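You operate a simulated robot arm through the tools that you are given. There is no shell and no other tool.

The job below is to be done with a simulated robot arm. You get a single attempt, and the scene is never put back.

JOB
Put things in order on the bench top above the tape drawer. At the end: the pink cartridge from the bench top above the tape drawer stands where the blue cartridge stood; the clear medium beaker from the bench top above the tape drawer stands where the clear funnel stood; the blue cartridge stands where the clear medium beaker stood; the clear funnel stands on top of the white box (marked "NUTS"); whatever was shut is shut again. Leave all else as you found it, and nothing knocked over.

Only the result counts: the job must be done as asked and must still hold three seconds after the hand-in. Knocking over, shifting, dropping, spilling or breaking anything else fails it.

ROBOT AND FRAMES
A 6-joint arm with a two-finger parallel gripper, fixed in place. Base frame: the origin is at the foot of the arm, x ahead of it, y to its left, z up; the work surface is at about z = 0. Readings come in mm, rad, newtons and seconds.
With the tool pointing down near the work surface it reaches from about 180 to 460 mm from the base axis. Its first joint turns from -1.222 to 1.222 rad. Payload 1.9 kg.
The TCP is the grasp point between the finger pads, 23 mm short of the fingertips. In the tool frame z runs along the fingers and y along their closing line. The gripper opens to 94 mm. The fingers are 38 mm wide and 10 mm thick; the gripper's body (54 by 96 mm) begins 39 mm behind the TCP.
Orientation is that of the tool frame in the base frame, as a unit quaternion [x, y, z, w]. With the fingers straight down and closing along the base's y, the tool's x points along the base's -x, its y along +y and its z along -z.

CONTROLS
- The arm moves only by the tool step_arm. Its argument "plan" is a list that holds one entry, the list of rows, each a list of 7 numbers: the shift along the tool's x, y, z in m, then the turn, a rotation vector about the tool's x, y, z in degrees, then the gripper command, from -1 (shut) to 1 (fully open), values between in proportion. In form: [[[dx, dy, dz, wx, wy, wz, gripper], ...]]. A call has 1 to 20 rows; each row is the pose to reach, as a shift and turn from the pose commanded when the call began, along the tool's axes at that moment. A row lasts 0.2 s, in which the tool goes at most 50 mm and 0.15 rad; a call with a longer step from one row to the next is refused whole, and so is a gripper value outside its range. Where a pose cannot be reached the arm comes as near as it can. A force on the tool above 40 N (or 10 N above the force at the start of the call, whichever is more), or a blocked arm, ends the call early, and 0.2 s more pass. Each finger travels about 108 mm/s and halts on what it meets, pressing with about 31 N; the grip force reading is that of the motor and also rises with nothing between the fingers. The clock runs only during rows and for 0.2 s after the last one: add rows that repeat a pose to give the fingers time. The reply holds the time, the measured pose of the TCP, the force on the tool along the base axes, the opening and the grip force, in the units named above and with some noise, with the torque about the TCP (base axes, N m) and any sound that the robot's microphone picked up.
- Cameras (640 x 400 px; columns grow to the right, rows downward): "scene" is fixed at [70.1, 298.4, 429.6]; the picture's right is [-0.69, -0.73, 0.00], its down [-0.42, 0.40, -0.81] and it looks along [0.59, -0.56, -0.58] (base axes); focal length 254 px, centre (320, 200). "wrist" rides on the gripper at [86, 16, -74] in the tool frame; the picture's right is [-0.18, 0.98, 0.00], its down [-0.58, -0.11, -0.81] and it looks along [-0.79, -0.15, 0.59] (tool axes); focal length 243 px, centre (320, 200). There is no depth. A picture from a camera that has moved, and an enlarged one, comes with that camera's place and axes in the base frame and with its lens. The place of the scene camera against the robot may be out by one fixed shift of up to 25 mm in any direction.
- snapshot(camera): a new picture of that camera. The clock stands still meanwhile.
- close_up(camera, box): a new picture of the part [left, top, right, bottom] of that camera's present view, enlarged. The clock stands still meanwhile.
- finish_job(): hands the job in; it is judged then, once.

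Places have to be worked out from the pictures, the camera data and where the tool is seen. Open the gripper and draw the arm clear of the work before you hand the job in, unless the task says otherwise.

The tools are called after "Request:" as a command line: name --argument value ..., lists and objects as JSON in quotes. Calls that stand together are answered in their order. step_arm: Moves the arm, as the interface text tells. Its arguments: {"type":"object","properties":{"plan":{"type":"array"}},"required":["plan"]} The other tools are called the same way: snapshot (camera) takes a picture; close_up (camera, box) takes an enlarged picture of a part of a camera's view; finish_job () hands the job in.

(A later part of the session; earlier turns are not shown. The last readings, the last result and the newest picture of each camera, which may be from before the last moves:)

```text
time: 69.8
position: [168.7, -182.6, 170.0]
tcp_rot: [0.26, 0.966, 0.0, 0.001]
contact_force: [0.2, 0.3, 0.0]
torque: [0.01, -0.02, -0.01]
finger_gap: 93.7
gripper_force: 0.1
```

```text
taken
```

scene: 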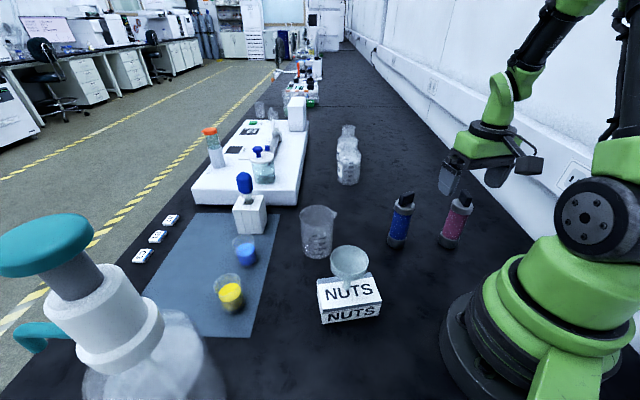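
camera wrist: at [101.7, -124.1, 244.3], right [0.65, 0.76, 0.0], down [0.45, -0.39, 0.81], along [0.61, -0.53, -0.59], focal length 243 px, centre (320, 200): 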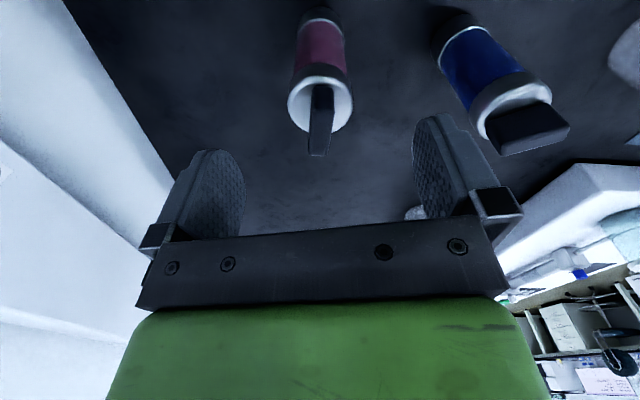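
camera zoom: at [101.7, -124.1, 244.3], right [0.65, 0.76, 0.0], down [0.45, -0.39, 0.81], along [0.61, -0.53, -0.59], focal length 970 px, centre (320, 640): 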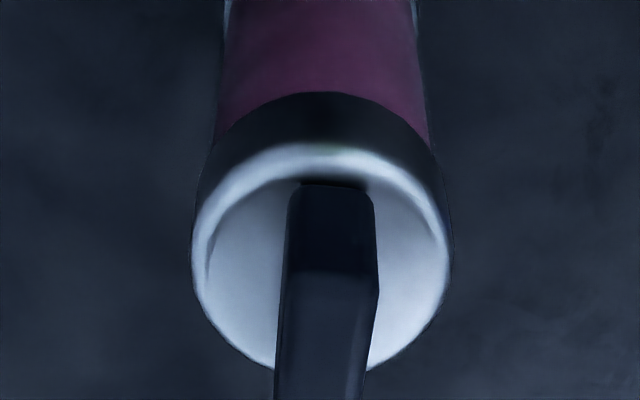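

The pink ring is centred between the fingers to within about 1 mm. I descend to z ≈ 106, which keeps the palm above its tab.

Request:
step_arm --plan '[[[-0.001, 0, 0.01, 0, 0, 0, 1], [-0.001, 0, 0.025, 0, 0, 0, 1], [-0.001, 0, 0.04, 0, 0, 0, 1], [-0.001, 0, 0.052, 0, 0, 0, 1], [-0.001, 0, 0.06, 0, 0, 0, 1], [-0.001, 0, 0.0635, 0, 0, 0, 1], [-0.001, 0, 0.0635, 0, 0, 0, 1]]]'

Request:
close_up --camera "wrist" --box '[160, 20, 480, 240]'

Request:
close_up --camera "scene" --box '[370, 120, 530, 260]'

```text
time: 71.4
position: [168.1, -183.6, 108.1]
tcp_rot: [0.26, 0.966, -0.001, -0.001]
contact_force: [-0.3, 0.4, -0.4]
torque: [-0.05, 0.0, 0.01]
finger_gap: 93.9
gripper_force: 0.0
```

```text
1.82 times, centred on (320, 130) of wrist
camera zoom: at [101.3, -124.5, 181.1], right [0.65, 0.76, 0.0], down [0.45, -0.39, 0.81], along [0.61, -0.53, -0.59], focal length 441 px, centre (320, 327)
```

zoom: 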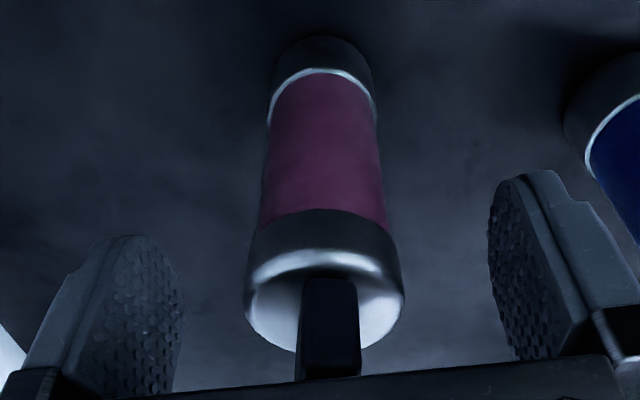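

```text
2.86 times, centred on (450, 190) of scene
camera zoom: at [70.1, 298.4, 429.6], right [-0.69, -0.73, 0.0], down [-0.42, 0.4, -0.81], along [0.59, -0.56, -0.58], focal length 725 px, centre (-51, 229)
```

zoom: 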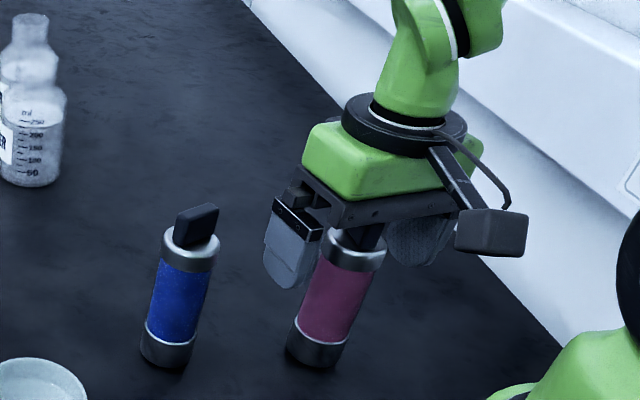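

The cartridge is centred with nothing touching. I lower 2.5 mm more for a better hold on the ring and close gradually.

Request:
step_arm --plan '[[[0, 0.0005, 0.0025, 0, 0, 0, 0.6], [0, 0.0005, 0.0025, 0, 0, 0, 0.3], [0, 0.0005, 0.0025, 0, 0, 0, 0.1], [0, 0.0005, 0.0025, 0, 0, 0, 0.0], [0, 0.0005, 0.0025, 0, 0, 0, -0.05], [0, 0.0005, 0.0025, 0, 0, 0, -0.09], [0, 0.0005, 0.0025, 0, 0, 0, -0.12], [0, 0.0005, 0.0025, 0, 0, 0, -0.15], [0, 0.0005, 0.0025, 0, 0, 0, -0.2], [0, 0.0005, 0.0025, 0, 0, 0, -0.3], [0, 0.0005, 0.0025, 0, 0, 0, -0.6], [0, 0.0005, 0.0025, 0, 0, 0, -0.6]]]'

Request:
close_up --camera "wrist" --box '[160, 20, 480, 240]'

Request:
close_up --camera "scene" --box '[370, 120, 530, 260]'

```text
time: 74.0
position: [168.5, -182.5, 104.4]
tcp_rot: [0.26, 0.966, 0.0, 0.0]
contact_force: [-0.6, 1.1, -0.3]
torque: [0.03, 0.01, 0.0]
finger_gap: 38.7
gripper_force: 31.0
```

```text
1.82 times, centred on (320, 130) of wrist
camera zoom: at [101.7, -123.7, 178.5], right [0.65, 0.76, 0.0], down [0.45, -0.39, 0.81], along [0.61, -0.53, -0.59], focal length 441 px, centre (320, 327)
```

zoom: 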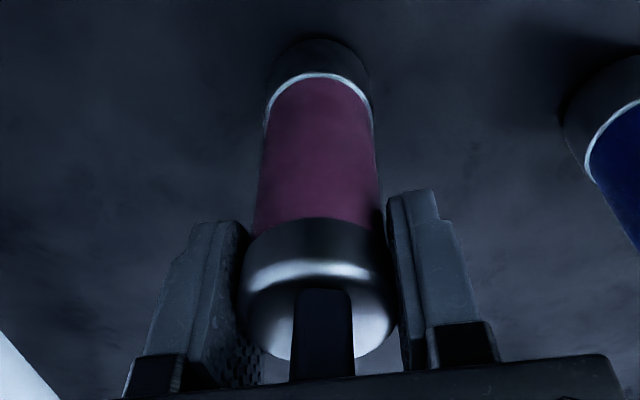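

```text
2.86 times, centred on (450, 190) of scene
camera zoom: at [70.1, 298.4, 429.6], right [-0.69, -0.73, 0.0], down [-0.42, 0.4, -0.81], along [0.59, -0.56, -0.58], focal length 725 px, centre (-51, 229)
```

zoom: 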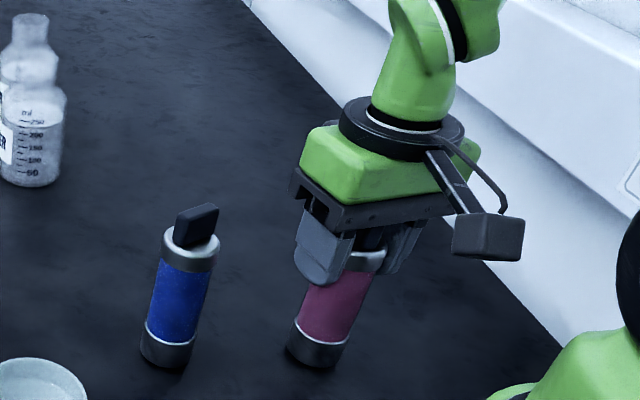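

The pink cartridge is held, with a 38.7 mm gap at 31 N and the tool at z ≈ 104. I lift it straight up 180 mm.

Request:
step_arm --plan '[[[0, 0, -0.004, 0, 0, 0, -0.6], [0, 0, -0.012, 0, 0, 0, -0.6], [0, 0, -0.025, 0, 0, 0, -0.6], [0, 0, -0.045, 0, 0, 0, -0.6], [0, 0, -0.07, 0, 0, 0, -0.6], [0, 0, -0.095, 0, 0, 0, -0.6], [0, 0, -0.12, 0, 0, 0, -0.6], [0, 0, -0.145, 0, 0, 0, -0.6], [0, 0, -0.167, 0, 0, 0, -0.6], [0, 0, -0.18, 0, 0, 0, -0.6], [0, 0, -0.18, 0, 0, 0, -0.6]]]'

Request:
snapshot --camera "wrist"

Request:
snapshot --camera "scene"

```text
time: 76.4
position: [167.6, -181.7, 285.6]
tcp_rot: [0.26, 0.966, 0.001, 0.0]
contact_force: [0.3, -0.1, -2.1]
torque: [0.0, 0.0, -0.03]
finger_gap: 38.3
gripper_force: 31.0
```

```text
taken
camera wrist: at [101.3, -123.7, 359.5], right [0.65, 0.76, 0.0], down [0.45, -0.39, 0.81], along [0.61, -0.53, -0.59], focal length 243 px, centre (320, 200)
```

wrist: 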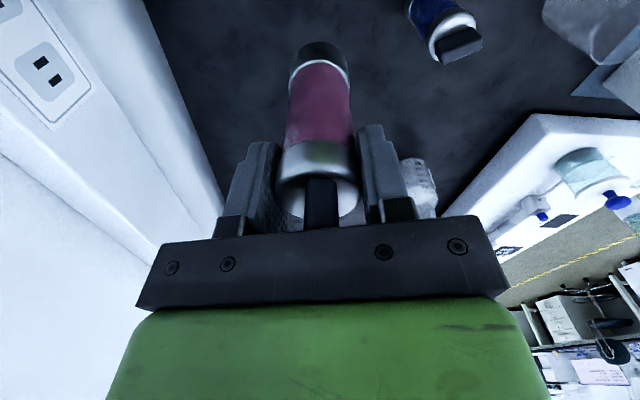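

```text
taken
```

scene: 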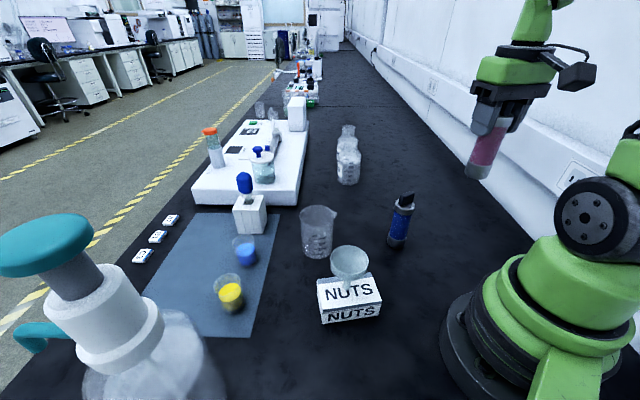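

The cartridge hangs upright and the blue one is untouched. I carry it first to a waypoint at about (255, 0), well above everything.

Request:
step_arm --plan '[[[0.0008, 0.0101, 0, 0, 0, -1.5, -0.6], [0.002, 0.0262, 0, 0, 0, -3.9, -0.6], [0.0035, 0.0463, 0, 0, 0, -6.9, -0.6], [0.0054, 0.0704, 0, 0, 0, -10.5, -0.6], [0.0072, 0.0946, 0, 0, 0, -14.1, -0.6], [0.0091, 0.1187, 0, 0, 0, -17.7, -0.6], [0.0109, 0.1429, 0, 0, 0, -21.3, -0.6], [0.0126, 0.165, 0, 0, 0, -24.6, -0.6], [0.014, 0.1831, 0, 0, 0, -27.3, -0.6], [0.0149, 0.1952, 0, 0, 0, -29.1, -0.6], [0.0154, 0.2012, 0, 0, 0, -30, -0.6], [0.0154, 0.2012, 0, 0, 0, -30, -0.6]]]'

Request:
snapshot --camera "wrist"

Request:
snapshot --camera "scene"

```text
time: 79.0
position: [255.5, -0.5, 285.5]
tcp_rot: [0.001, 1.0, 0.0, 0.0]
contact_force: [-0.4, 0.5, -1.1]
torque: [0.0, 0.01, 0.02]
finger_gap: 38.3
gripper_force: 30.7
```

```text
taken
camera wrist: at [170.1, 16.4, 359.1], right [0.19, 0.98, 0.0], down [0.58, -0.11, 0.81], along [0.79, -0.15, -0.59], focal length 243 px, centre (320, 200)
```

wrist: 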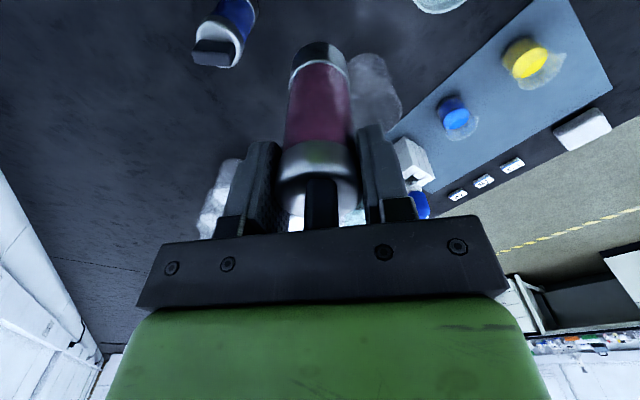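

```text
taken
```

scene: 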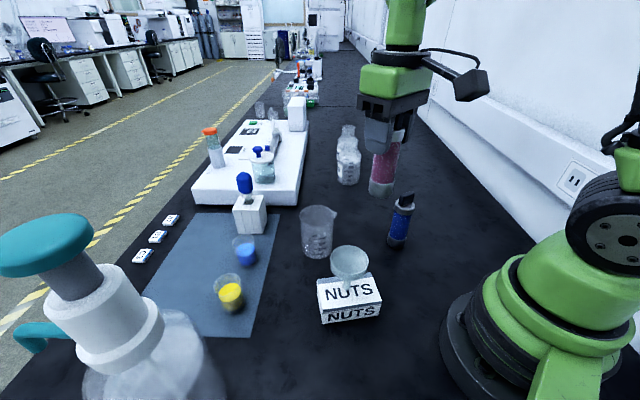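

The load is steady at (256, 0). I carry it on to above the blue cartridge's old place at (282, 246.8), turning to the same 60° yaw as before.

Request:
step_arm --plan '[[[-0.001, 0.0099, 0, 0, 0, -2.4, -0.6], [-0.0025, 0.0248, 0, 0, 0, -6, -0.6], [-0.0046, 0.0446, 0, 0, 0, -10.8, -0.6], [-0.0068, 0.0669, 0, 0, 0, -16.2, -0.6], [-0.0091, 0.0891, 0, 0, 0, -21.6, -0.6], [-0.0116, 0.1139, 0, 0, 0, -27.6, -0.6], [-0.0142, 0.1387, 0, 0, 0, -33.6, -0.6], [-0.0167, 0.1634, 0, 0, 0, -39.6, -0.6], [-0.019, 0.1857, 0, 0, 0, -45, -0.6], [-0.021, 0.2055, 0, 0, 0, -49.8, -0.6], [-0.0228, 0.2228, 0, 0, 0, -54, -0.6], [-0.0243, 0.2377, 0, 0, 0, -57.6, -0.6], [-0.0253, 0.2476, 0, 0, 0, -60, -0.6], [-0.0253, 0.2476, 0, 0, 0, -60, -0.6], [-0.0253, 0.2476, 0, 0, 0, -60, -0.6]]]'

Request:
snapshot --camera "wrist"

Request:
snapshot --camera "scene"

```text
time: 82.2
position: [281.7, 246.1, 283.4]
tcp_rot: [-0.499, 0.867, 0.0, -0.001]
contact_force: [0.0, -0.4, -1.7]
torque: [0.01, 0.01, 0.02]
finger_gap: 38.6
gripper_force: 31.0
```

```text
taken
camera wrist: at [224.6, 180.6, 357.2], right [-0.76, 0.65, 0.0], down [0.39, 0.45, 0.81], along [0.53, 0.61, -0.59], focal length 243 px, centre (320, 200)
```

wrist: 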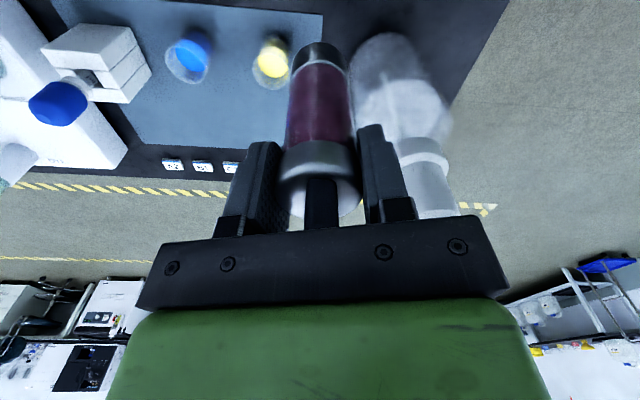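

```text
taken
```

scene: 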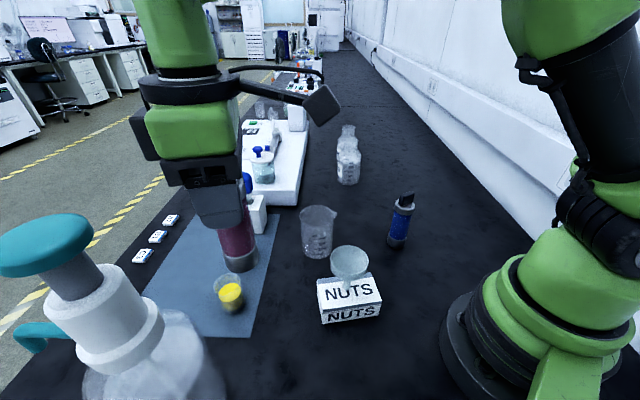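

The hand is at (282.8, 247), within 1 mm of the target. I lower most of the way and then check.

Request:
step_arm --plan '[[[0, 0, 0.01, 0, 0, 0, -0.6], [0, 0, 0.03, 0, 0, 0, -0.6], [0, 0, 0.055, 0, 0, 0, -0.6], [0, 0, 0.08, 0, 0, 0, -0.6], [0, 0, 0.105, 0, 0, 0, -0.6], [0, 0, 0.13, 0, 0, 0, -0.6], [0, 0, 0.148, 0, 0, 0, -0.6], [0, 0, 0.16, 0, 0, 0, -0.6], [0, 0, 0.165, 0, 0, 0, -0.6], [0, 0, 0.165, 0, 0, 0, -0.6]]]'

Request:
snapshot --camera "wrist"

Request:
close_up --camera "scene" --box '[180, 220, 330, 350]'

```text
time: 84.4
position: [282.5, 248.2, 116.7]
tcp_rot: [-0.499, 0.866, 0.0, 0.0]
contact_force: [0.6, -0.2, -2.2]
torque: [0.04, -0.02, 0.03]
finger_gap: 38.7
gripper_force: 30.4
```

```text
taken
camera wrist: at [225.3, 181.4, 191.4], right [-0.76, 0.65, 0.0], down [0.39, 0.45, 0.81], along [0.53, 0.61, -0.59], focal length 243 px, centre (320, 200)
```

wrist: 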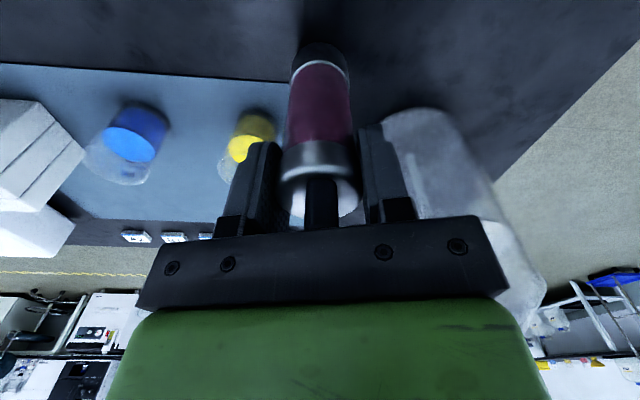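

```text
3.08 times, centred on (255, 285) of scene
camera zoom: at [70.1, 298.4, 429.6], right [-0.69, -0.73, 0.0], down [-0.42, 0.4, -0.81], along [0.59, -0.56, -0.58], focal length 781 px, centre (520, -62)
```

zoom: 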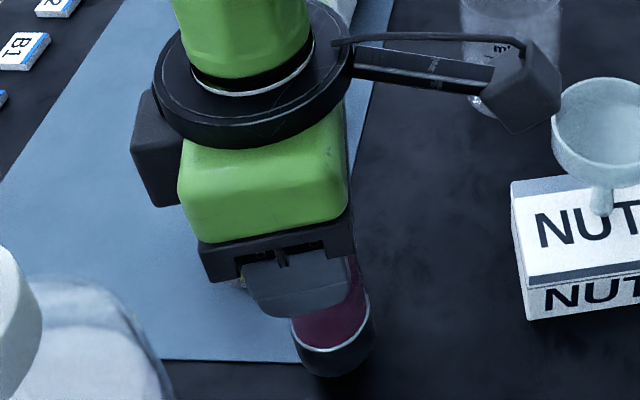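

The hand is at (283.5, 247.8). I trim by about 1.8 mm and lower another 9 mm, with roughly 3 mm left after that.

Request:
step_arm --plan '[[[0.0016, 0.0006, 0.003, 0, 0, 0, -0.6], [0.0016, 0.0006, 0.006, 0, 0, 0, -0.6], [0.0016, 0.0006, 0.009, 0, 0, 0, -0.6], [0.0016, 0.0006, 0.009, 0, 0, 0, -0.6]]]'

Request:
close_up --camera "wrist" --box '[160, 20, 480, 240]'

Request:
close_up --camera "scene" --box '[180, 220, 330, 350]'

```text
time: 85.4
position: [281.3, 246.0, 110.6]
tcp_rot: [-0.499, 0.866, 0.0, 0.001]
contact_force: [-0.7, 0.0, -2.4]
torque: [-0.01, 0.01, 0.01]
finger_gap: 38.6
gripper_force: 30.5
```

```text
1.82 times, centred on (320, 130) of wrist
camera zoom: at [223.9, 179.9, 184.7], right [-0.76, 0.65, 0.0], down [0.39, 0.45, 0.81], along [0.53, 0.61, -0.59], focal length 441 px, centre (320, 327)
```

zoom: 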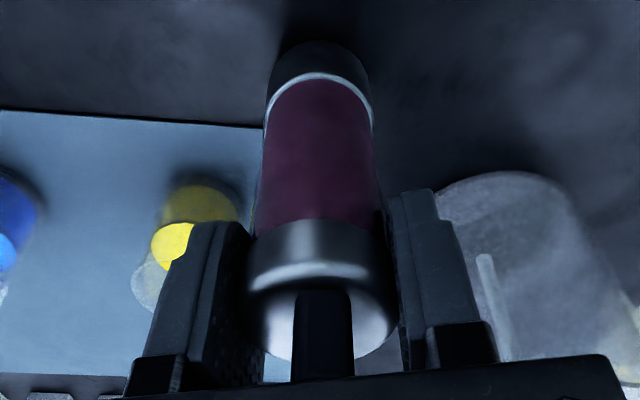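

```text
3.08 times, centred on (255, 285) of scene
camera zoom: at [70.1, 298.4, 429.6], right [-0.69, -0.73, 0.0], down [-0.42, 0.4, -0.81], along [0.59, -0.56, -0.58], focal length 781 px, centre (520, -62)
```

zoom: 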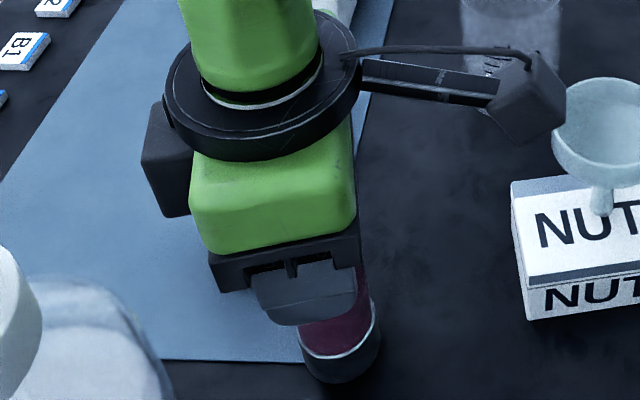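

The hand is at (282.1, 246.3), almost exactly where it gripped the blue one. I lower 4.5 mm and watch for contact.

Request:
step_arm --plan '[[[0, 0, 0.002, 0, 0, 0, -0.6], [0, 0, 0.0035, 0, 0, 0, -0.6], [0, 0, 0.0045, 0, 0, 0, -0.6], [0, 0, 0.0045, 0, 0, 0, -0.6]]]'

```text
time: 86.4
position: [281.6, 246.7, 106.2]
tcp_rot: [-0.499, 0.866, 0.0, 0.001]
contact_force: [-3.6, -6.6, 16.1]
torque: [-0.42, 0.15, -0.02]
finger_gap: 38.5
gripper_force: 30.4
```

Contact shows at 16 N. I ease up 0.4 mm and check the force before releasing.

Request:
step_arm --plan '[[[0, 0, -0.0004, 0, 0, 0, -0.6], [0, 0, -0.0004, 0, 0, 0, -0.6]]]'

Request:
close_up --camera "wrist" --box '[160, 20, 480, 240]'

Request:
close_up --camera "scene" --box '[180, 220, 330, 350]'

```text
time: 87.0
position: [281.7, 246.0, 105.5]
tcp_rot: [-0.499, 0.866, 0.0, 0.0]
contact_force: [-1.8, -5.7, 14.7]
torque: [-0.33, -0.05, -0.05]
finger_gap: 38.5
gripper_force: 30.6
```

```text
1.82 times, centred on (320, 130) of wrist
camera zoom: at [223.6, 180.9, 180.1], right [-0.76, 0.65, 0.0], down [0.38, 0.45, 0.81], along [0.53, 0.61, -0.59], focal length 441 px, centre (320, 327)
```

zoom: 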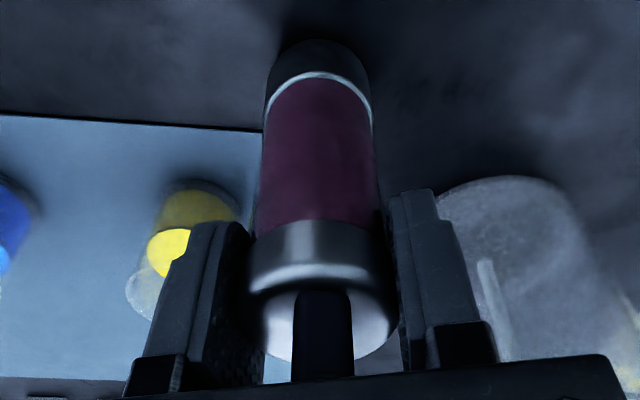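

```text
3.08 times, centred on (255, 285) of scene
camera zoom: at [70.1, 298.4, 429.6], right [-0.69, -0.73, 0.0], down [-0.42, 0.4, -0.81], along [0.59, -0.56, -0.58], focal length 781 px, centre (520, -62)
```

zoom: 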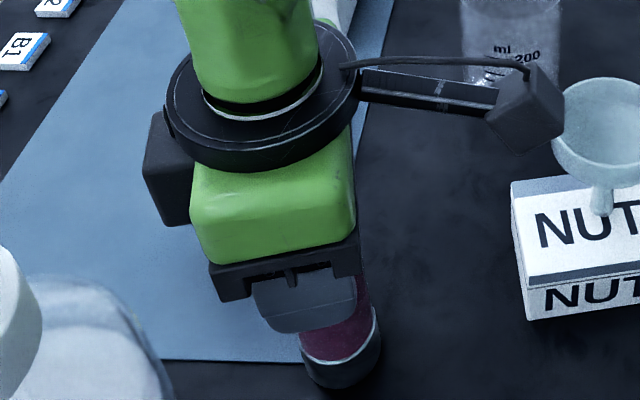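

It is still pressing at 14.7 N. I ease up another 0.5 mm.

Request:
step_arm --plan '[[[0, 0, -0.0005, 0, 0, 0, -0.6], [0, 0, -0.0005, 0, 0, 0, -0.6]]]'

```text
time: 87.6
position: [279.9, 246.1, 105.8]
tcp_rot: [-0.499, 0.867, 0.0, -0.001]
contact_force: [0.2, 0.9, -1.6]
torque: [0.02, 0.02, 0.0]
finger_gap: 38.6
gripper_force: 30.6
```

It now hangs less than half a millimetre up. I lower 0.3 mm and open slowly.

Request:
step_arm --plan '[[[0, 0, 0.0003, 0, 0, 0, -0.6], [0, 0, 0.0003, 0, 0, 0, -0.3], [0, 0, 0.0003, 0, 0, 0, -0.22], [0, 0, 0.0003, 0, 0, 0, -0.19], [0, 0, 0.0003, 0, 0, 0, -0.17], [0, 0, 0.0003, 0, 0, 0, -0.15], [0, 0, 0.0003, 0, 0, 0, -0.12], [0, 0, 0.0003, 0, 0, 0, -0.07], [0, 0, 0.0003, 0, 0, 0, 0.05], [0, 0, 0.0003, 0, 0, 0, 0.2], [0, 0, 0.0003, 0, 0, 0, 0.45], [0, 0, 0.0003, 0, 0, 0, 0.45]]]'

Request:
close_up --camera "wrist" --box '[160, 20, 480, 240]'

Request:
close_up --camera "scene" --box '[180, 220, 330, 350]'

```text
time: 90.2
position: [279.5, 246.1, 106.2]
tcp_rot: [-0.499, 0.866, 0.0, 0.0]
contact_force: [-1.1, 0.2, -0.6]
torque: [0.01, 0.01, -0.04]
finger_gap: 68.2
gripper_force: 0.1
```

```text
1.82 times, centred on (320, 130) of wrist
camera zoom: at [223.4, 181.2, 180.1], right [-0.76, 0.65, 0.0], down [0.39, 0.45, 0.81], along [0.53, 0.61, -0.59], focal length 441 px, centre (320, 327)
```

zoom: 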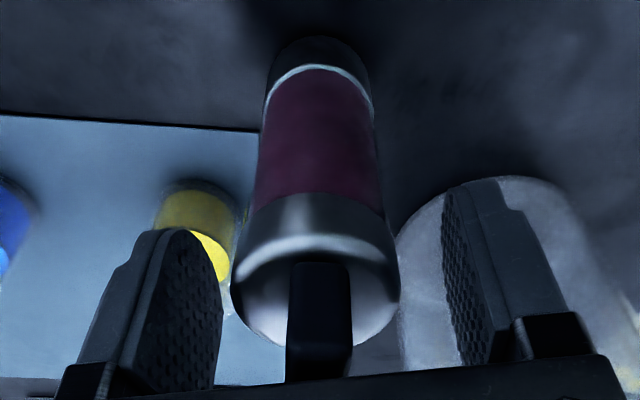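

```text
3.08 times, centred on (255, 285) of scene
camera zoom: at [70.1, 298.4, 429.6], right [-0.69, -0.73, 0.0], down [-0.42, 0.4, -0.81], along [0.59, -0.56, -0.58], focal length 781 px, centre (520, -62)
```

zoom: 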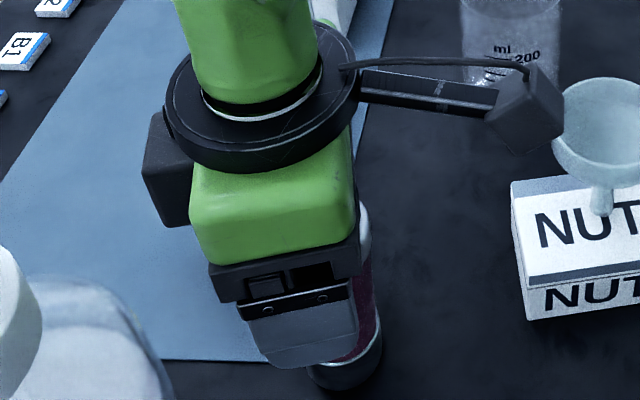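

The pink cap looks nearer the wrist camera than expected, so it may be leaning. I look closely before moving anything.

Request:
close_up --camera "scene" --box '[200, 265, 312, 355]'

Request:
snapshot --camera "wrist"

Request:
snapshot --camera "scene"

```text
4.44 times, centred on (256, 310) of scene
camera zoom: at [70.1, 298.4, 429.6], right [-0.69, -0.73, 0.0], down [-0.42, 0.4, -0.81], along [0.59, -0.56, -0.58], focal length 1128 px, centre (604, -289)
```

zoom: 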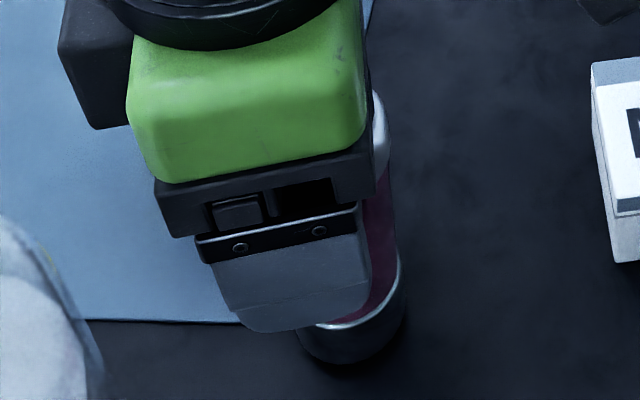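

```text
taken
camera wrist: at [223.4, 181.2, 180.1], right [-0.76, 0.65, 0.0], down [0.39, 0.45, 0.81], along [0.53, 0.61, -0.59], focal length 243 px, centre (320, 200)
```

wrist: 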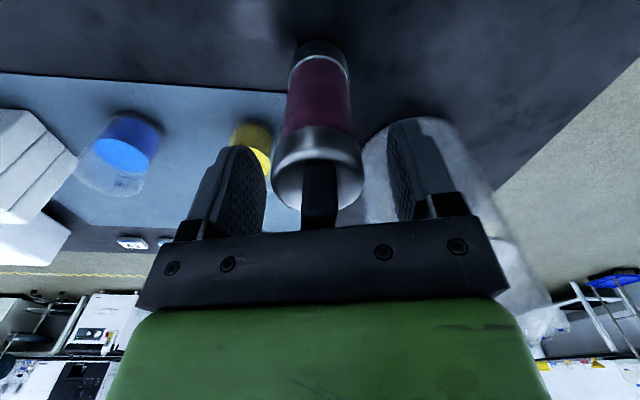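

```text
taken
```

scene: 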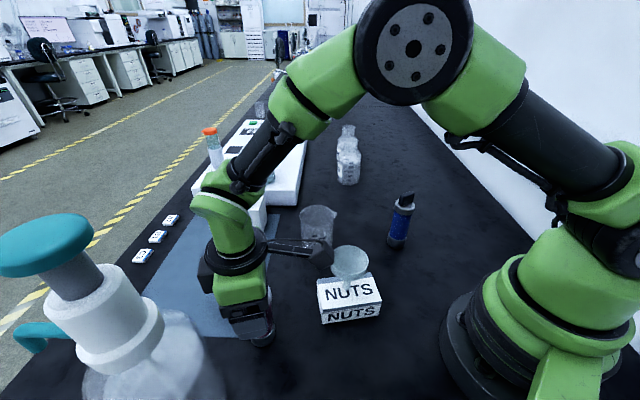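

The base sits where the blue one's did, but the cap leans a few millimetres toward the arm. The mat's corner may be under the far edge of the base. The fingers are clear, so I raise straight up gently to look at it unobstructed.

Request:
step_arm --plan '[[[0, 0, -0.003, 0, 0, 0, 0.45], [0, 0, -0.008, 0, 0, 0, 0.45], [0, 0, -0.016, 0, 0, 0, 0.45], [0, 0, -0.028, 0, 0, 0, 0.45], [0, 0, -0.044, 0, 0, 0, 0.45], [0, 0, -0.062, 0, 0, 0, 0.6], [0, 0, -0.075, 0, 0, 0, 0.8], [0, 0, -0.075, 0, 0, 0, 0.8]]]'

Request:
close_up --camera "scene" --box '[200, 265, 312, 355]'

Request:
close_up --camera "wrist" --box '[240, 20, 432, 140]'

Request:
snapshot --camera "wrist"

```text
time: 92.0
position: [279.0, 247.1, 180.7]
tcp_rot: [-0.499, 0.867, 0.0, -0.001]
contact_force: [0.6, -0.3, -0.1]
torque: [0.0, 0.05, 0.0]
finger_gap: 84.7
gripper_force: 0.1
```

```text
4.44 times, centred on (256, 310) of scene
camera zoom: at [70.1, 298.4, 429.6], right [-0.69, -0.73, 0.0], down [-0.42, 0.4, -0.81], along [0.59, -0.56, -0.58], focal length 1128 px, centre (604, -289)
```

zoom: 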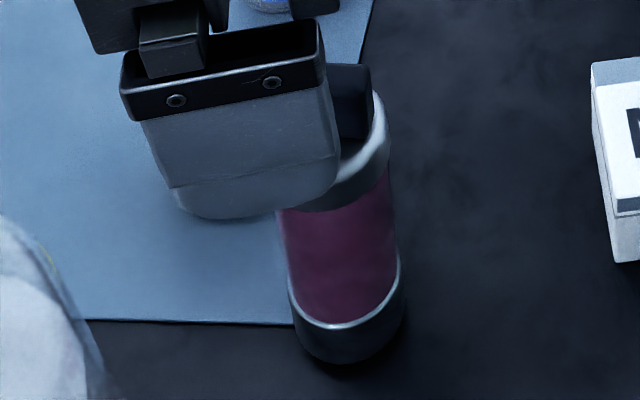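

```text
3.33 times, centred on (336, 80) of wrist
camera zoom: at [222.0, 181.4, 255.6], right [-0.76, 0.65, 0.0], down [0.39, 0.45, 0.81], along [0.53, 0.61, -0.59], focal length 809 px, centre (267, 600)
```

zoom: 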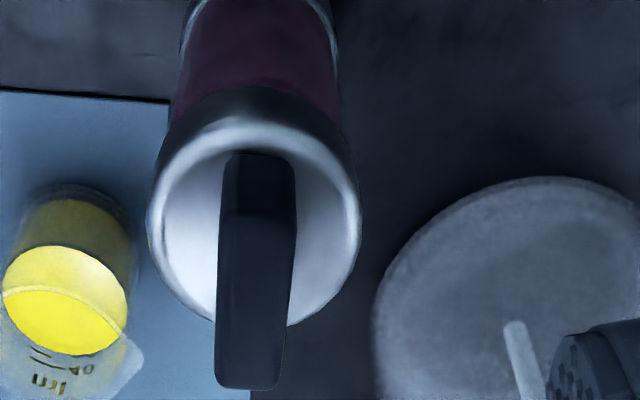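

```text
taken
camera wrist: at [222.0, 181.4, 255.6], right [-0.76, 0.65, 0.0], down [0.39, 0.45, 0.81], along [0.53, 0.61, -0.59], focal length 243 px, centre (320, 200)
```

wrist: 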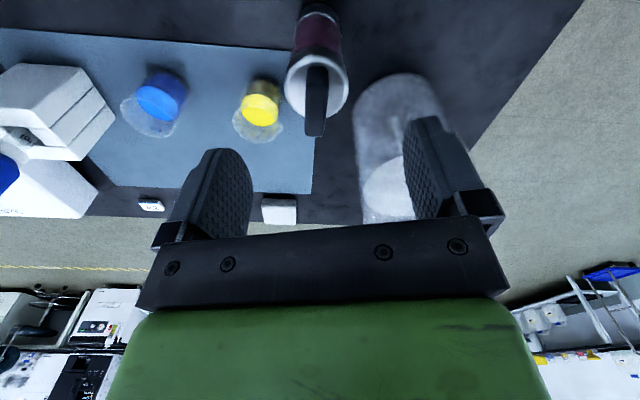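

The cartridge leans about 2.5° because the far edge of its base just catches the mat's corner. The blue one stood flat only a millimetre or so away. I'll regrip it, lift a few millimetres, move it about 2.5 mm off the mat corner, and set it down again.

Request:
step_arm --plan '[[[0.001, -0.003, 0.01, 0, 0, 0, 0.8], [0.002, -0.003, 0.025, 0, 0, 0, 0.8], [0.002, -0.003, 0.042, 0, 0, 0, 0.8], [0.002, -0.003, 0.058, 0, 0, 0, 0.8], [0.002, -0.003, 0.069, 0, 0, 0, 0.8], [0.002, -0.003, 0.075, 0, 0, 0, 0.8], [0.002, -0.003, 0.075, 0, 0, 0, 0.8]]]'

Request:
close_up --camera "wrist" --box '[160, 20, 480, 240]'

```text
time: 93.6
position: [281.9, 243.4, 108.3]
tcp_rot: [-0.499, 0.866, 0.0, 0.0]
contact_force: [0.4, 0.3, 0.1]
torque: [0.01, -0.02, -0.01]
finger_gap: 84.9
gripper_force: 0.0
```

```text
1.82 times, centred on (320, 130) of wrist
camera zoom: at [225.1, 178.1, 181.4], right [-0.76, 0.65, 0.0], down [0.39, 0.45, 0.81], along [0.53, 0.61, -0.59], focal length 441 px, centre (320, 327)
```

zoom: 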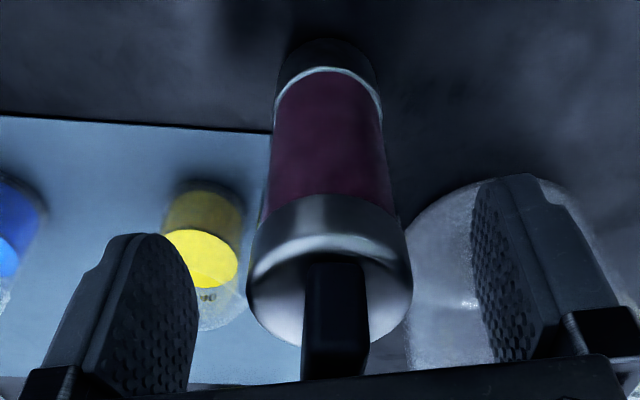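

The ring is about 2 mm to the right of the grip axis. I correct that, lower 2 mm, and close gradually.

Request:
step_arm --plan '[[[0, 0.002, 0.002, 0, 0, 0, 0.5], [0, 0.002, 0.002, 0, 0, 0, 0.2], [0, 0.002, 0.002, 0, 0, 0, 0.05], [0, 0.002, 0.002, 0, 0, 0, -0.03], [0, 0.002, 0.002, 0, 0, 0, -0.07], [0, 0.002, 0.002, 0, 0, 0, -0.1], [0, 0.002, 0.002, 0, 0, 0, -0.13], [0, 0.002, 0.002, 0, 0, 0, -0.16], [0, 0.002, 0.002, 0, 0, 0, -0.2], [0, 0.002, 0.002, 0, 0, 0, -0.3], [0, 0.002, 0.002, 0, 0, 0, -0.6], [0, 0.002, 0.002, 0, 0, 0, -0.6]]]'

Request:
close_up --camera "wrist" --box '[160, 20, 480, 240]'

Request:
close_up --camera "scene" --box '[200, 265, 312, 355]'

```text
time: 96.2
position: [279.8, 242.9, 105.0]
tcp_rot: [-0.499, 0.867, 0.0, 0.001]
contact_force: [-3.2, 0.7, 3.9]
torque: [0.16, 0.35, 0.04]
finger_gap: 38.4
gripper_force: 30.7
```

```text
1.82 times, centred on (320, 130) of wrist
camera zoom: at [223.3, 178.8, 179.8], right [-0.76, 0.65, 0.0], down [0.39, 0.45, 0.81], along [0.53, 0.61, -0.59], focal length 441 px, centre (320, 327)
```

zoom: 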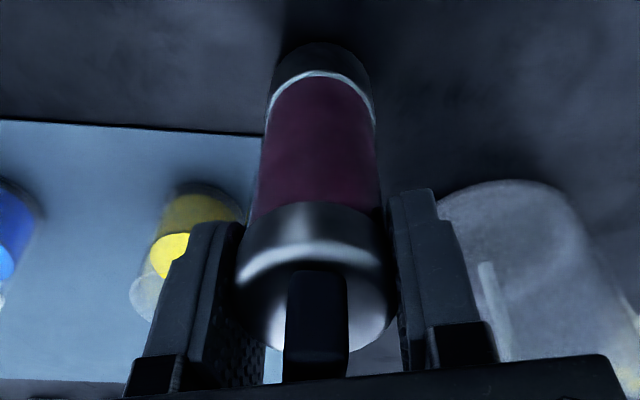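

```text
4.44 times, centred on (256, 310) of scene
camera zoom: at [70.1, 298.4, 429.6], right [-0.69, -0.73, 0.0], down [-0.42, 0.4, -0.81], along [0.59, -0.56, -0.58], focal length 1128 px, centre (604, -289)
```

zoom: 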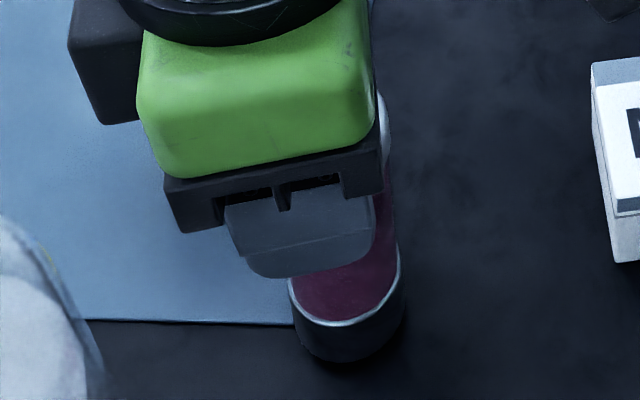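

It is gripped again. I lift 6 mm, tip the tool 2.5° to bring the cartridge upright, and shift so the base ends about 2.3 mm farther from the mat corner.

Request:
step_arm --plan '[[[0, 0, -0.002, 0, 0, 0, -0.6], [0, 0, -0.006, 0, 0, 0, -0.6], [-0.0012, 0.0002, -0.006, 0, 1.25, 0, -0.6], [-0.0023, 0.0004, -0.006, 0, 2.5, 0, -0.6], [-0.0023, 0.0004, -0.006, 0, 2.5, 0, -0.6]]]'

Request:
close_up --camera "wrist" --box '[160, 20, 480, 240]'

Request:
close_up --camera "scene" --box '[200, 265, 312, 355]'

```text
time: 97.4
position: [281.6, 246.6, 110.3]
tcp_rot: [-0.499, 0.866, -0.011, -0.019]
contact_force: [-0.7, 0.1, -2.1]
torque: [-0.03, -0.05, -0.02]
finger_gap: 38.6
gripper_force: 31.3
```

```text
1.82 times, centred on (320, 130) of wrist
camera zoom: at [226.1, 183.7, 188.4], right [-0.76, 0.65, -0.01], down [0.4, 0.48, 0.78], along [0.51, 0.59, -0.63], focal length 441 px, centre (320, 327)
```

zoom: 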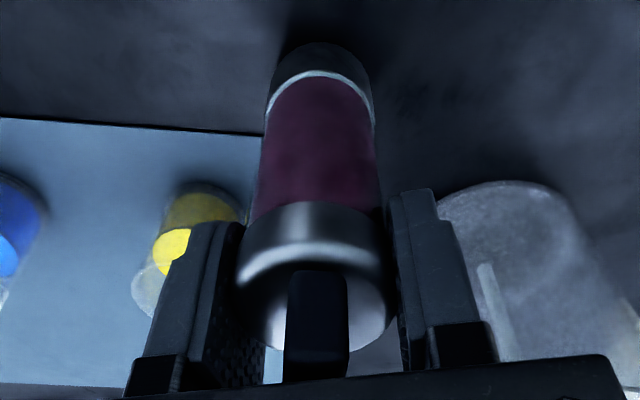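

```text
4.44 times, centred on (256, 310) of scene
camera zoom: at [70.1, 298.4, 429.6], right [-0.69, -0.73, 0.0], down [-0.42, 0.4, -0.81], along [0.59, -0.56, -0.58], focal length 1128 px, centre (604, -289)
```

zoom: 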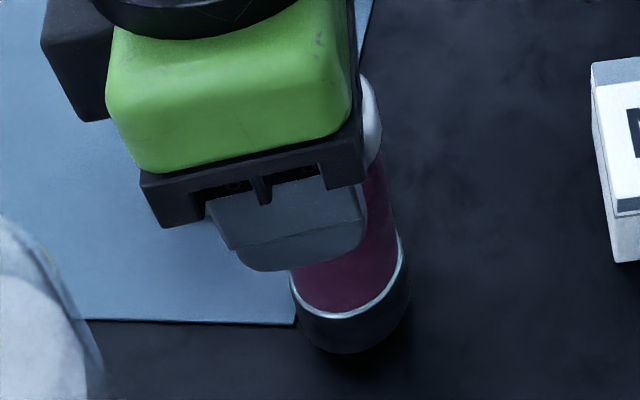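

The cartridge now looks upright, and its base is about 3 mm off the blue one's exact spot, away from the mat. I bring it back 0.7 mm and lower toward the bench.

Request:
step_arm --plan '[[[-0.0008, 0, 0.002, 0, 0, 0, -0.6], [-0.0009, 0, 0.004, 0, 0, 0, -0.6], [-0.0009, 0, 0.0045, 0, 0, 0, -0.6], [-0.0009, 0, 0.0045, 0, 0, 0, -0.6]]]'

Request:
close_up --camera "scene" --box '[200, 265, 312, 355]'

```text
time: 98.4
position: [281.2, 246.6, 105.2]
tcp_rot: [-0.499, 0.866, -0.01, -0.019]
contact_force: [-0.4, 0.1, -1.5]
torque: [0.02, 0.01, 0.04]
finger_gap: 38.6
gripper_force: 30.5
```

```text
4.44 times, centred on (256, 310) of scene
camera zoom: at [70.1, 298.4, 429.6], right [-0.69, -0.73, 0.0], down [-0.42, 0.4, -0.81], along [0.59, -0.56, -0.58], focal length 1128 px, centre (604, -289)
```

zoom: 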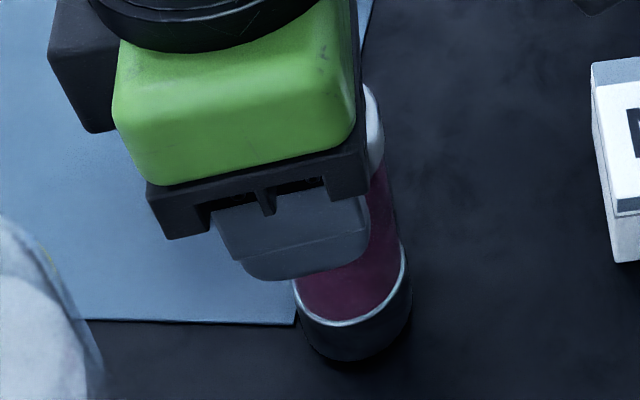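

There is no contact yet at z = 105.2, so the base has cleared the mat corner. I continue down in small steps.

Request:
step_arm --plan '[[[0, 0, 0.0005, 0, 0, 0, -0.6], [0, 0, 0.001, 0, 0, 0, -0.6], [0, 0, 0.001, 0, 0, 0, -0.6]]]'

```text
time: 99.2
position: [281.2, 244.9, 104.4]
tcp_rot: [-0.499, 0.866, -0.011, -0.018]
contact_force: [-0.3, 0.5, -2.4]
torque: [0.04, -0.01, -0.01]
finger_gap: 38.4
gripper_force: 31.0
```

Still hanging at 104.4. I lower another millimetre.

Request:
step_arm --plan '[[[0, 0, 0.0005, 0, 0, 0, -0.6], [0, 0, 0.001, 0, 0, 0, -0.6], [0, 0, 0.001, 0, 0, 0, -0.6]]]'

Request:
close_up --camera "scene" --box '[200, 265, 312, 355]'

Request:
close_up --camera "wrist" --box '[160, 20, 480, 240]'

```text
time: 100.0
position: [281.5, 246.1, 103.5]
tcp_rot: [-0.5, 0.866, -0.011, -0.018]
contact_force: [-2.3, -4.9, 16.0]
torque: [-0.87, 0.36, -0.01]
finger_gap: 38.3
gripper_force: 31.2
```

```text
4.44 times, centred on (256, 310) of scene
camera zoom: at [70.1, 298.4, 429.6], right [-0.69, -0.73, 0.0], down [-0.42, 0.4, -0.81], along [0.59, -0.56, -0.58], focal length 1128 px, centre (604, -289)
```

zoom: 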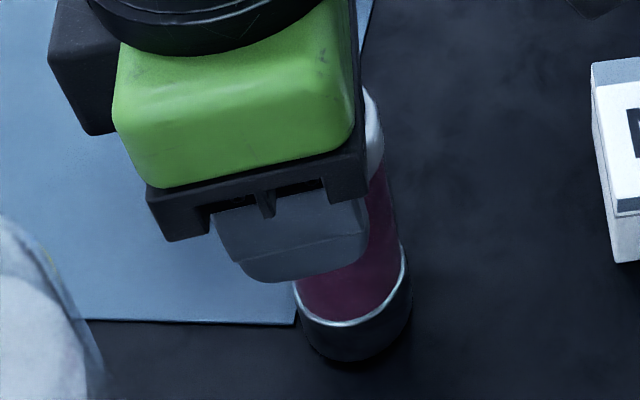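

```text
1.82 times, centred on (320, 130) of wrist
camera zoom: at [225.9, 183.7, 182.2], right [-0.76, 0.65, -0.01], down [0.4, 0.48, 0.78], along [0.51, 0.59, -0.62], focal length 441 px, centre (320, 327)
```

zoom: 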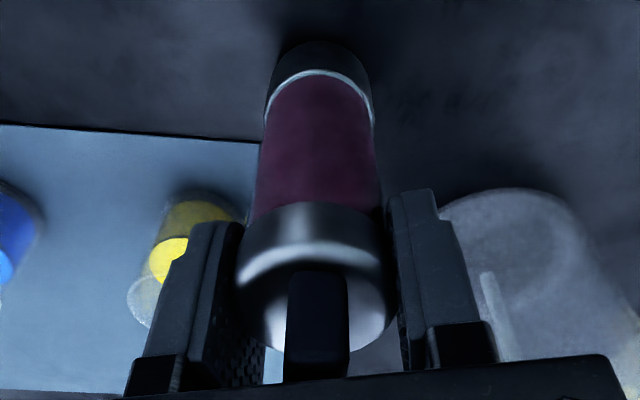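

Contact shows at 103.5, lower than before, so it is on the bench itself and not on the mat. I ease off 0.3 mm and release slowly.

Request:
step_arm --plan '[[[0, 0, -0.0003, 0, 0, 0, -0.6], [0, 0, -0.0003, 0, 0, 0, -0.3], [0, 0, -0.0003, 0, 0, 0, -0.22], [0, 0, -0.0003, 0, 0, 0, -0.19], [0, 0, -0.0003, 0, 0, 0, -0.17], [0, 0, -0.0003, 0, 0, 0, -0.15], [0, 0, -0.0003, 0, 0, 0, -0.12], [0, 0, -0.0003, 0, 0, 0, -0.07], [0, 0, -0.0003, 0, 0, 0, 0.05], [0, 0, -0.0003, 0, 0, 0, 0.2], [0, 0, -0.0003, 0, 0, 0, 0.45], [0, 0, -0.0003, 0, 0, 0, 0.45]]]'

Request:
close_up --camera "wrist" --box '[160, 20, 480, 240]'

Request:
close_up --camera "scene" --box '[200, 265, 312, 355]'

```text
time: 102.6
position: [282.5, 246.3, 104.7]
tcp_rot: [-0.498, 0.867, -0.011, -0.019]
contact_force: [-0.1, -0.8, 0.9]
torque: [-0.03, 0.03, 0.0]
finger_gap: 68.2
gripper_force: 0.0
```

```text
1.82 times, centred on (320, 130) of wrist
camera zoom: at [225.3, 183.7, 182.1], right [-0.76, 0.65, -0.01], down [0.4, 0.48, 0.78], along [0.51, 0.59, -0.63], focal length 441 px, centre (320, 327)
```

zoom: 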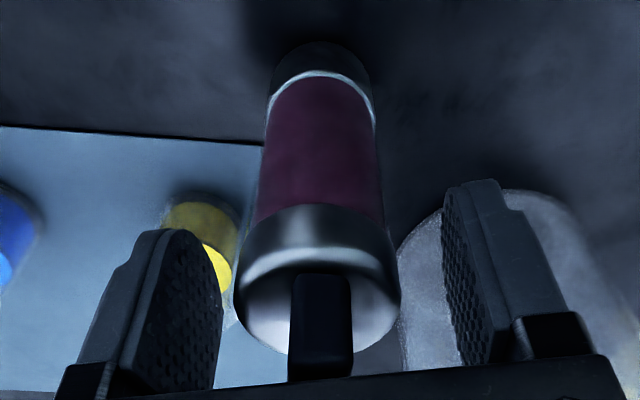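

```text
4.44 times, centred on (256, 310) of scene
camera zoom: at [70.1, 298.4, 429.6], right [-0.69, -0.73, 0.0], down [-0.42, 0.4, -0.81], along [0.59, -0.56, -0.58], focal length 1128 px, centre (604, -289)
```

zoom: 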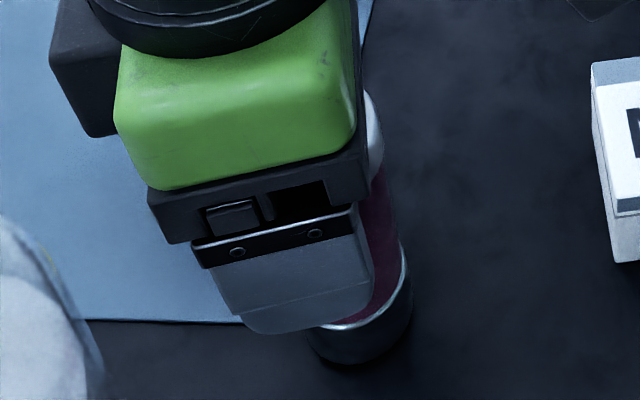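

The pink cartridge now stands upright on the bench. I raise vertically, allowing for the small tool tilt, then level the tool once the fingers are above the tab.

Request:
step_arm --plan '[[[0.0001, 0, -0.003, 0, 0, 0, 0.45], [0.0003, 0, -0.008, 0, 0, 0, 0.45], [0.0007, 0, -0.016, 0, 0, 0, 0.45], [0.0012, 0, -0.028, 0, 0, 0, 0.45], [0.0019, 0, -0.044, 0, 0, 0, 0.45], [0.0027, 0, -0.062, 0, 0, 0, 0.6], [0.0035, 0, -0.08, 0, 0, 0, 0.8], [0.0044, 0, -0.1, 0, -0.8, 0, 1], [0.0055, 0, -0.125, 0, -1.7, 0, 1], [0.0065, 0, -0.15, 0, -2.5, 0, 1], [0.0065, 0, -0.15, 0, -2.5, 0, 1]]]'

Request:
close_up --camera "scene" --box '[200, 265, 312, 355]'

Request:
close_up --camera "wrist" --box '[240, 0, 400, 100]'

Request:
snapshot --camera "wrist"

```text
time: 105.0
position: [280.5, 245.6, 257.1]
tcp_rot: [-0.499, 0.866, 0.0, -0.001]
contact_force: [0.8, -0.1, -0.4]
torque: [0.0, 0.0, 0.03]
finger_gap: 93.9
gripper_force: 0.1
```

```text
4.44 times, centred on (256, 310) of scene
camera zoom: at [70.1, 298.4, 429.6], right [-0.69, -0.73, 0.0], down [-0.42, 0.4, -0.81], along [0.59, -0.56, -0.58], focal length 1128 px, centre (604, -289)
```

zoom: 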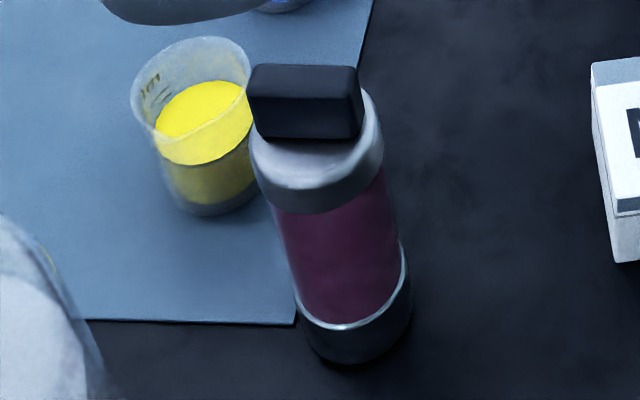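

```text
4.00 times, centred on (320, 50) of wrist
camera zoom: at [223.4, 179.9, 331.3], right [-0.76, 0.65, 0.0], down [0.39, 0.45, 0.81], along [0.53, 0.61, -0.59], focal length 970 px, centre (320, 800)
```

zoom: 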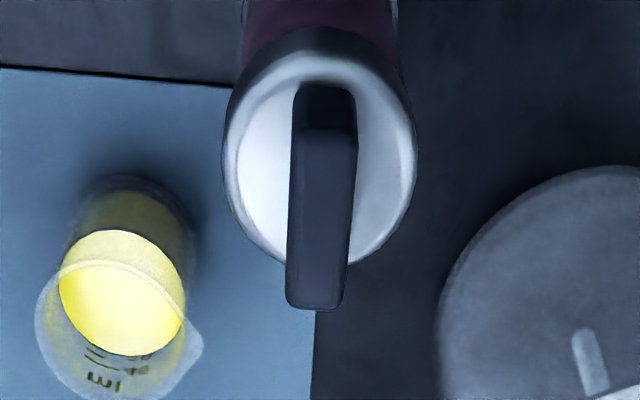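

```text
taken
camera wrist: at [223.4, 179.9, 331.3], right [-0.76, 0.65, 0.0], down [0.39, 0.45, 0.81], along [0.53, 0.61, -0.59], focal length 243 px, centre (320, 200)
```

wrist: 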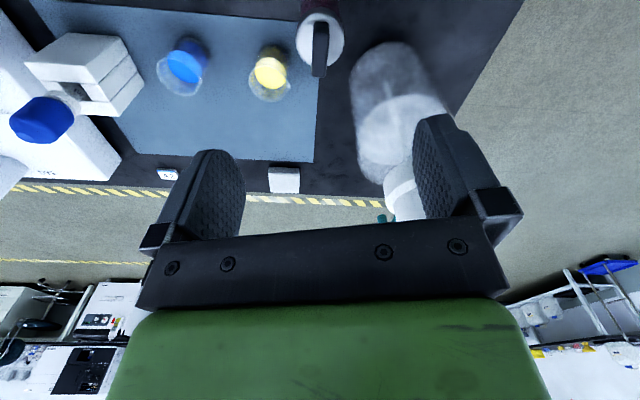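

The pink cartridge stands upright about 2.6 mm from the blue one's exact spot, and the yellow beaker is undisturbed. Before leaving, I check the other placements with the same zooms I used at the start.

Request:
close_up --camera "scene" --box '[280, 170, 500, 340]'

Request:
close_up --camera "scene" --box '[370, 180, 482, 250]'

Request:
close_up --camera "scene" --box '[290, 205, 402, 275]'

Request:
snapshot --camera "scene"

```text
2.35 times, centred on (390, 255) of scene
camera zoom: at [70.1, 298.4, 429.6], right [-0.69, -0.73, 0.0], down [-0.42, 0.4, -0.81], along [0.59, -0.56, -0.58], focal length 597 px, centre (155, 71)
```

zoom: 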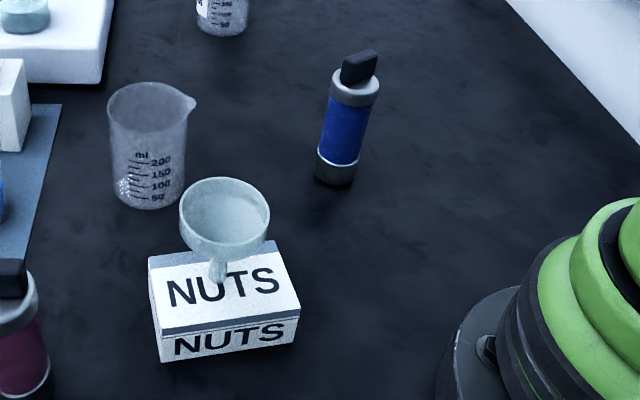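

```text
5.71 times, centred on (426, 215) of scene
camera zoom: at [70.1, 298.4, 429.6], right [-0.69, -0.73, 0.0], down [-0.42, 0.4, -0.81], along [0.59, -0.56, -0.58], focal length 1450 px, centre (-286, 114)
```

zoom: 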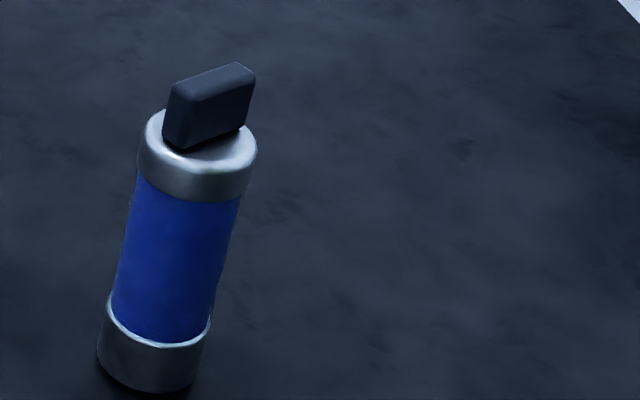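

```text
5.71 times, centred on (346, 240) of scene
camera zoom: at [70.1, 298.4, 429.6], right [-0.69, -0.73, 0.0], down [-0.42, 0.4, -0.81], along [0.59, -0.56, -0.58], focal length 1450 px, centre (171, -29)
```

zoom: 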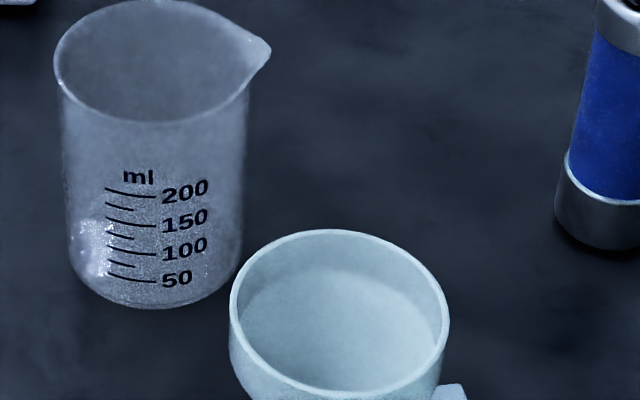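

```text
taken
```

scene: 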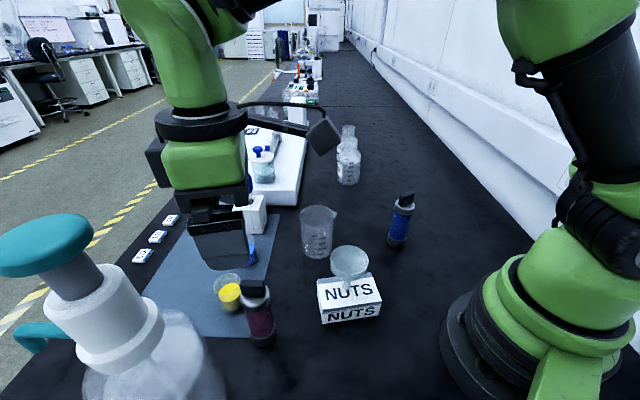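

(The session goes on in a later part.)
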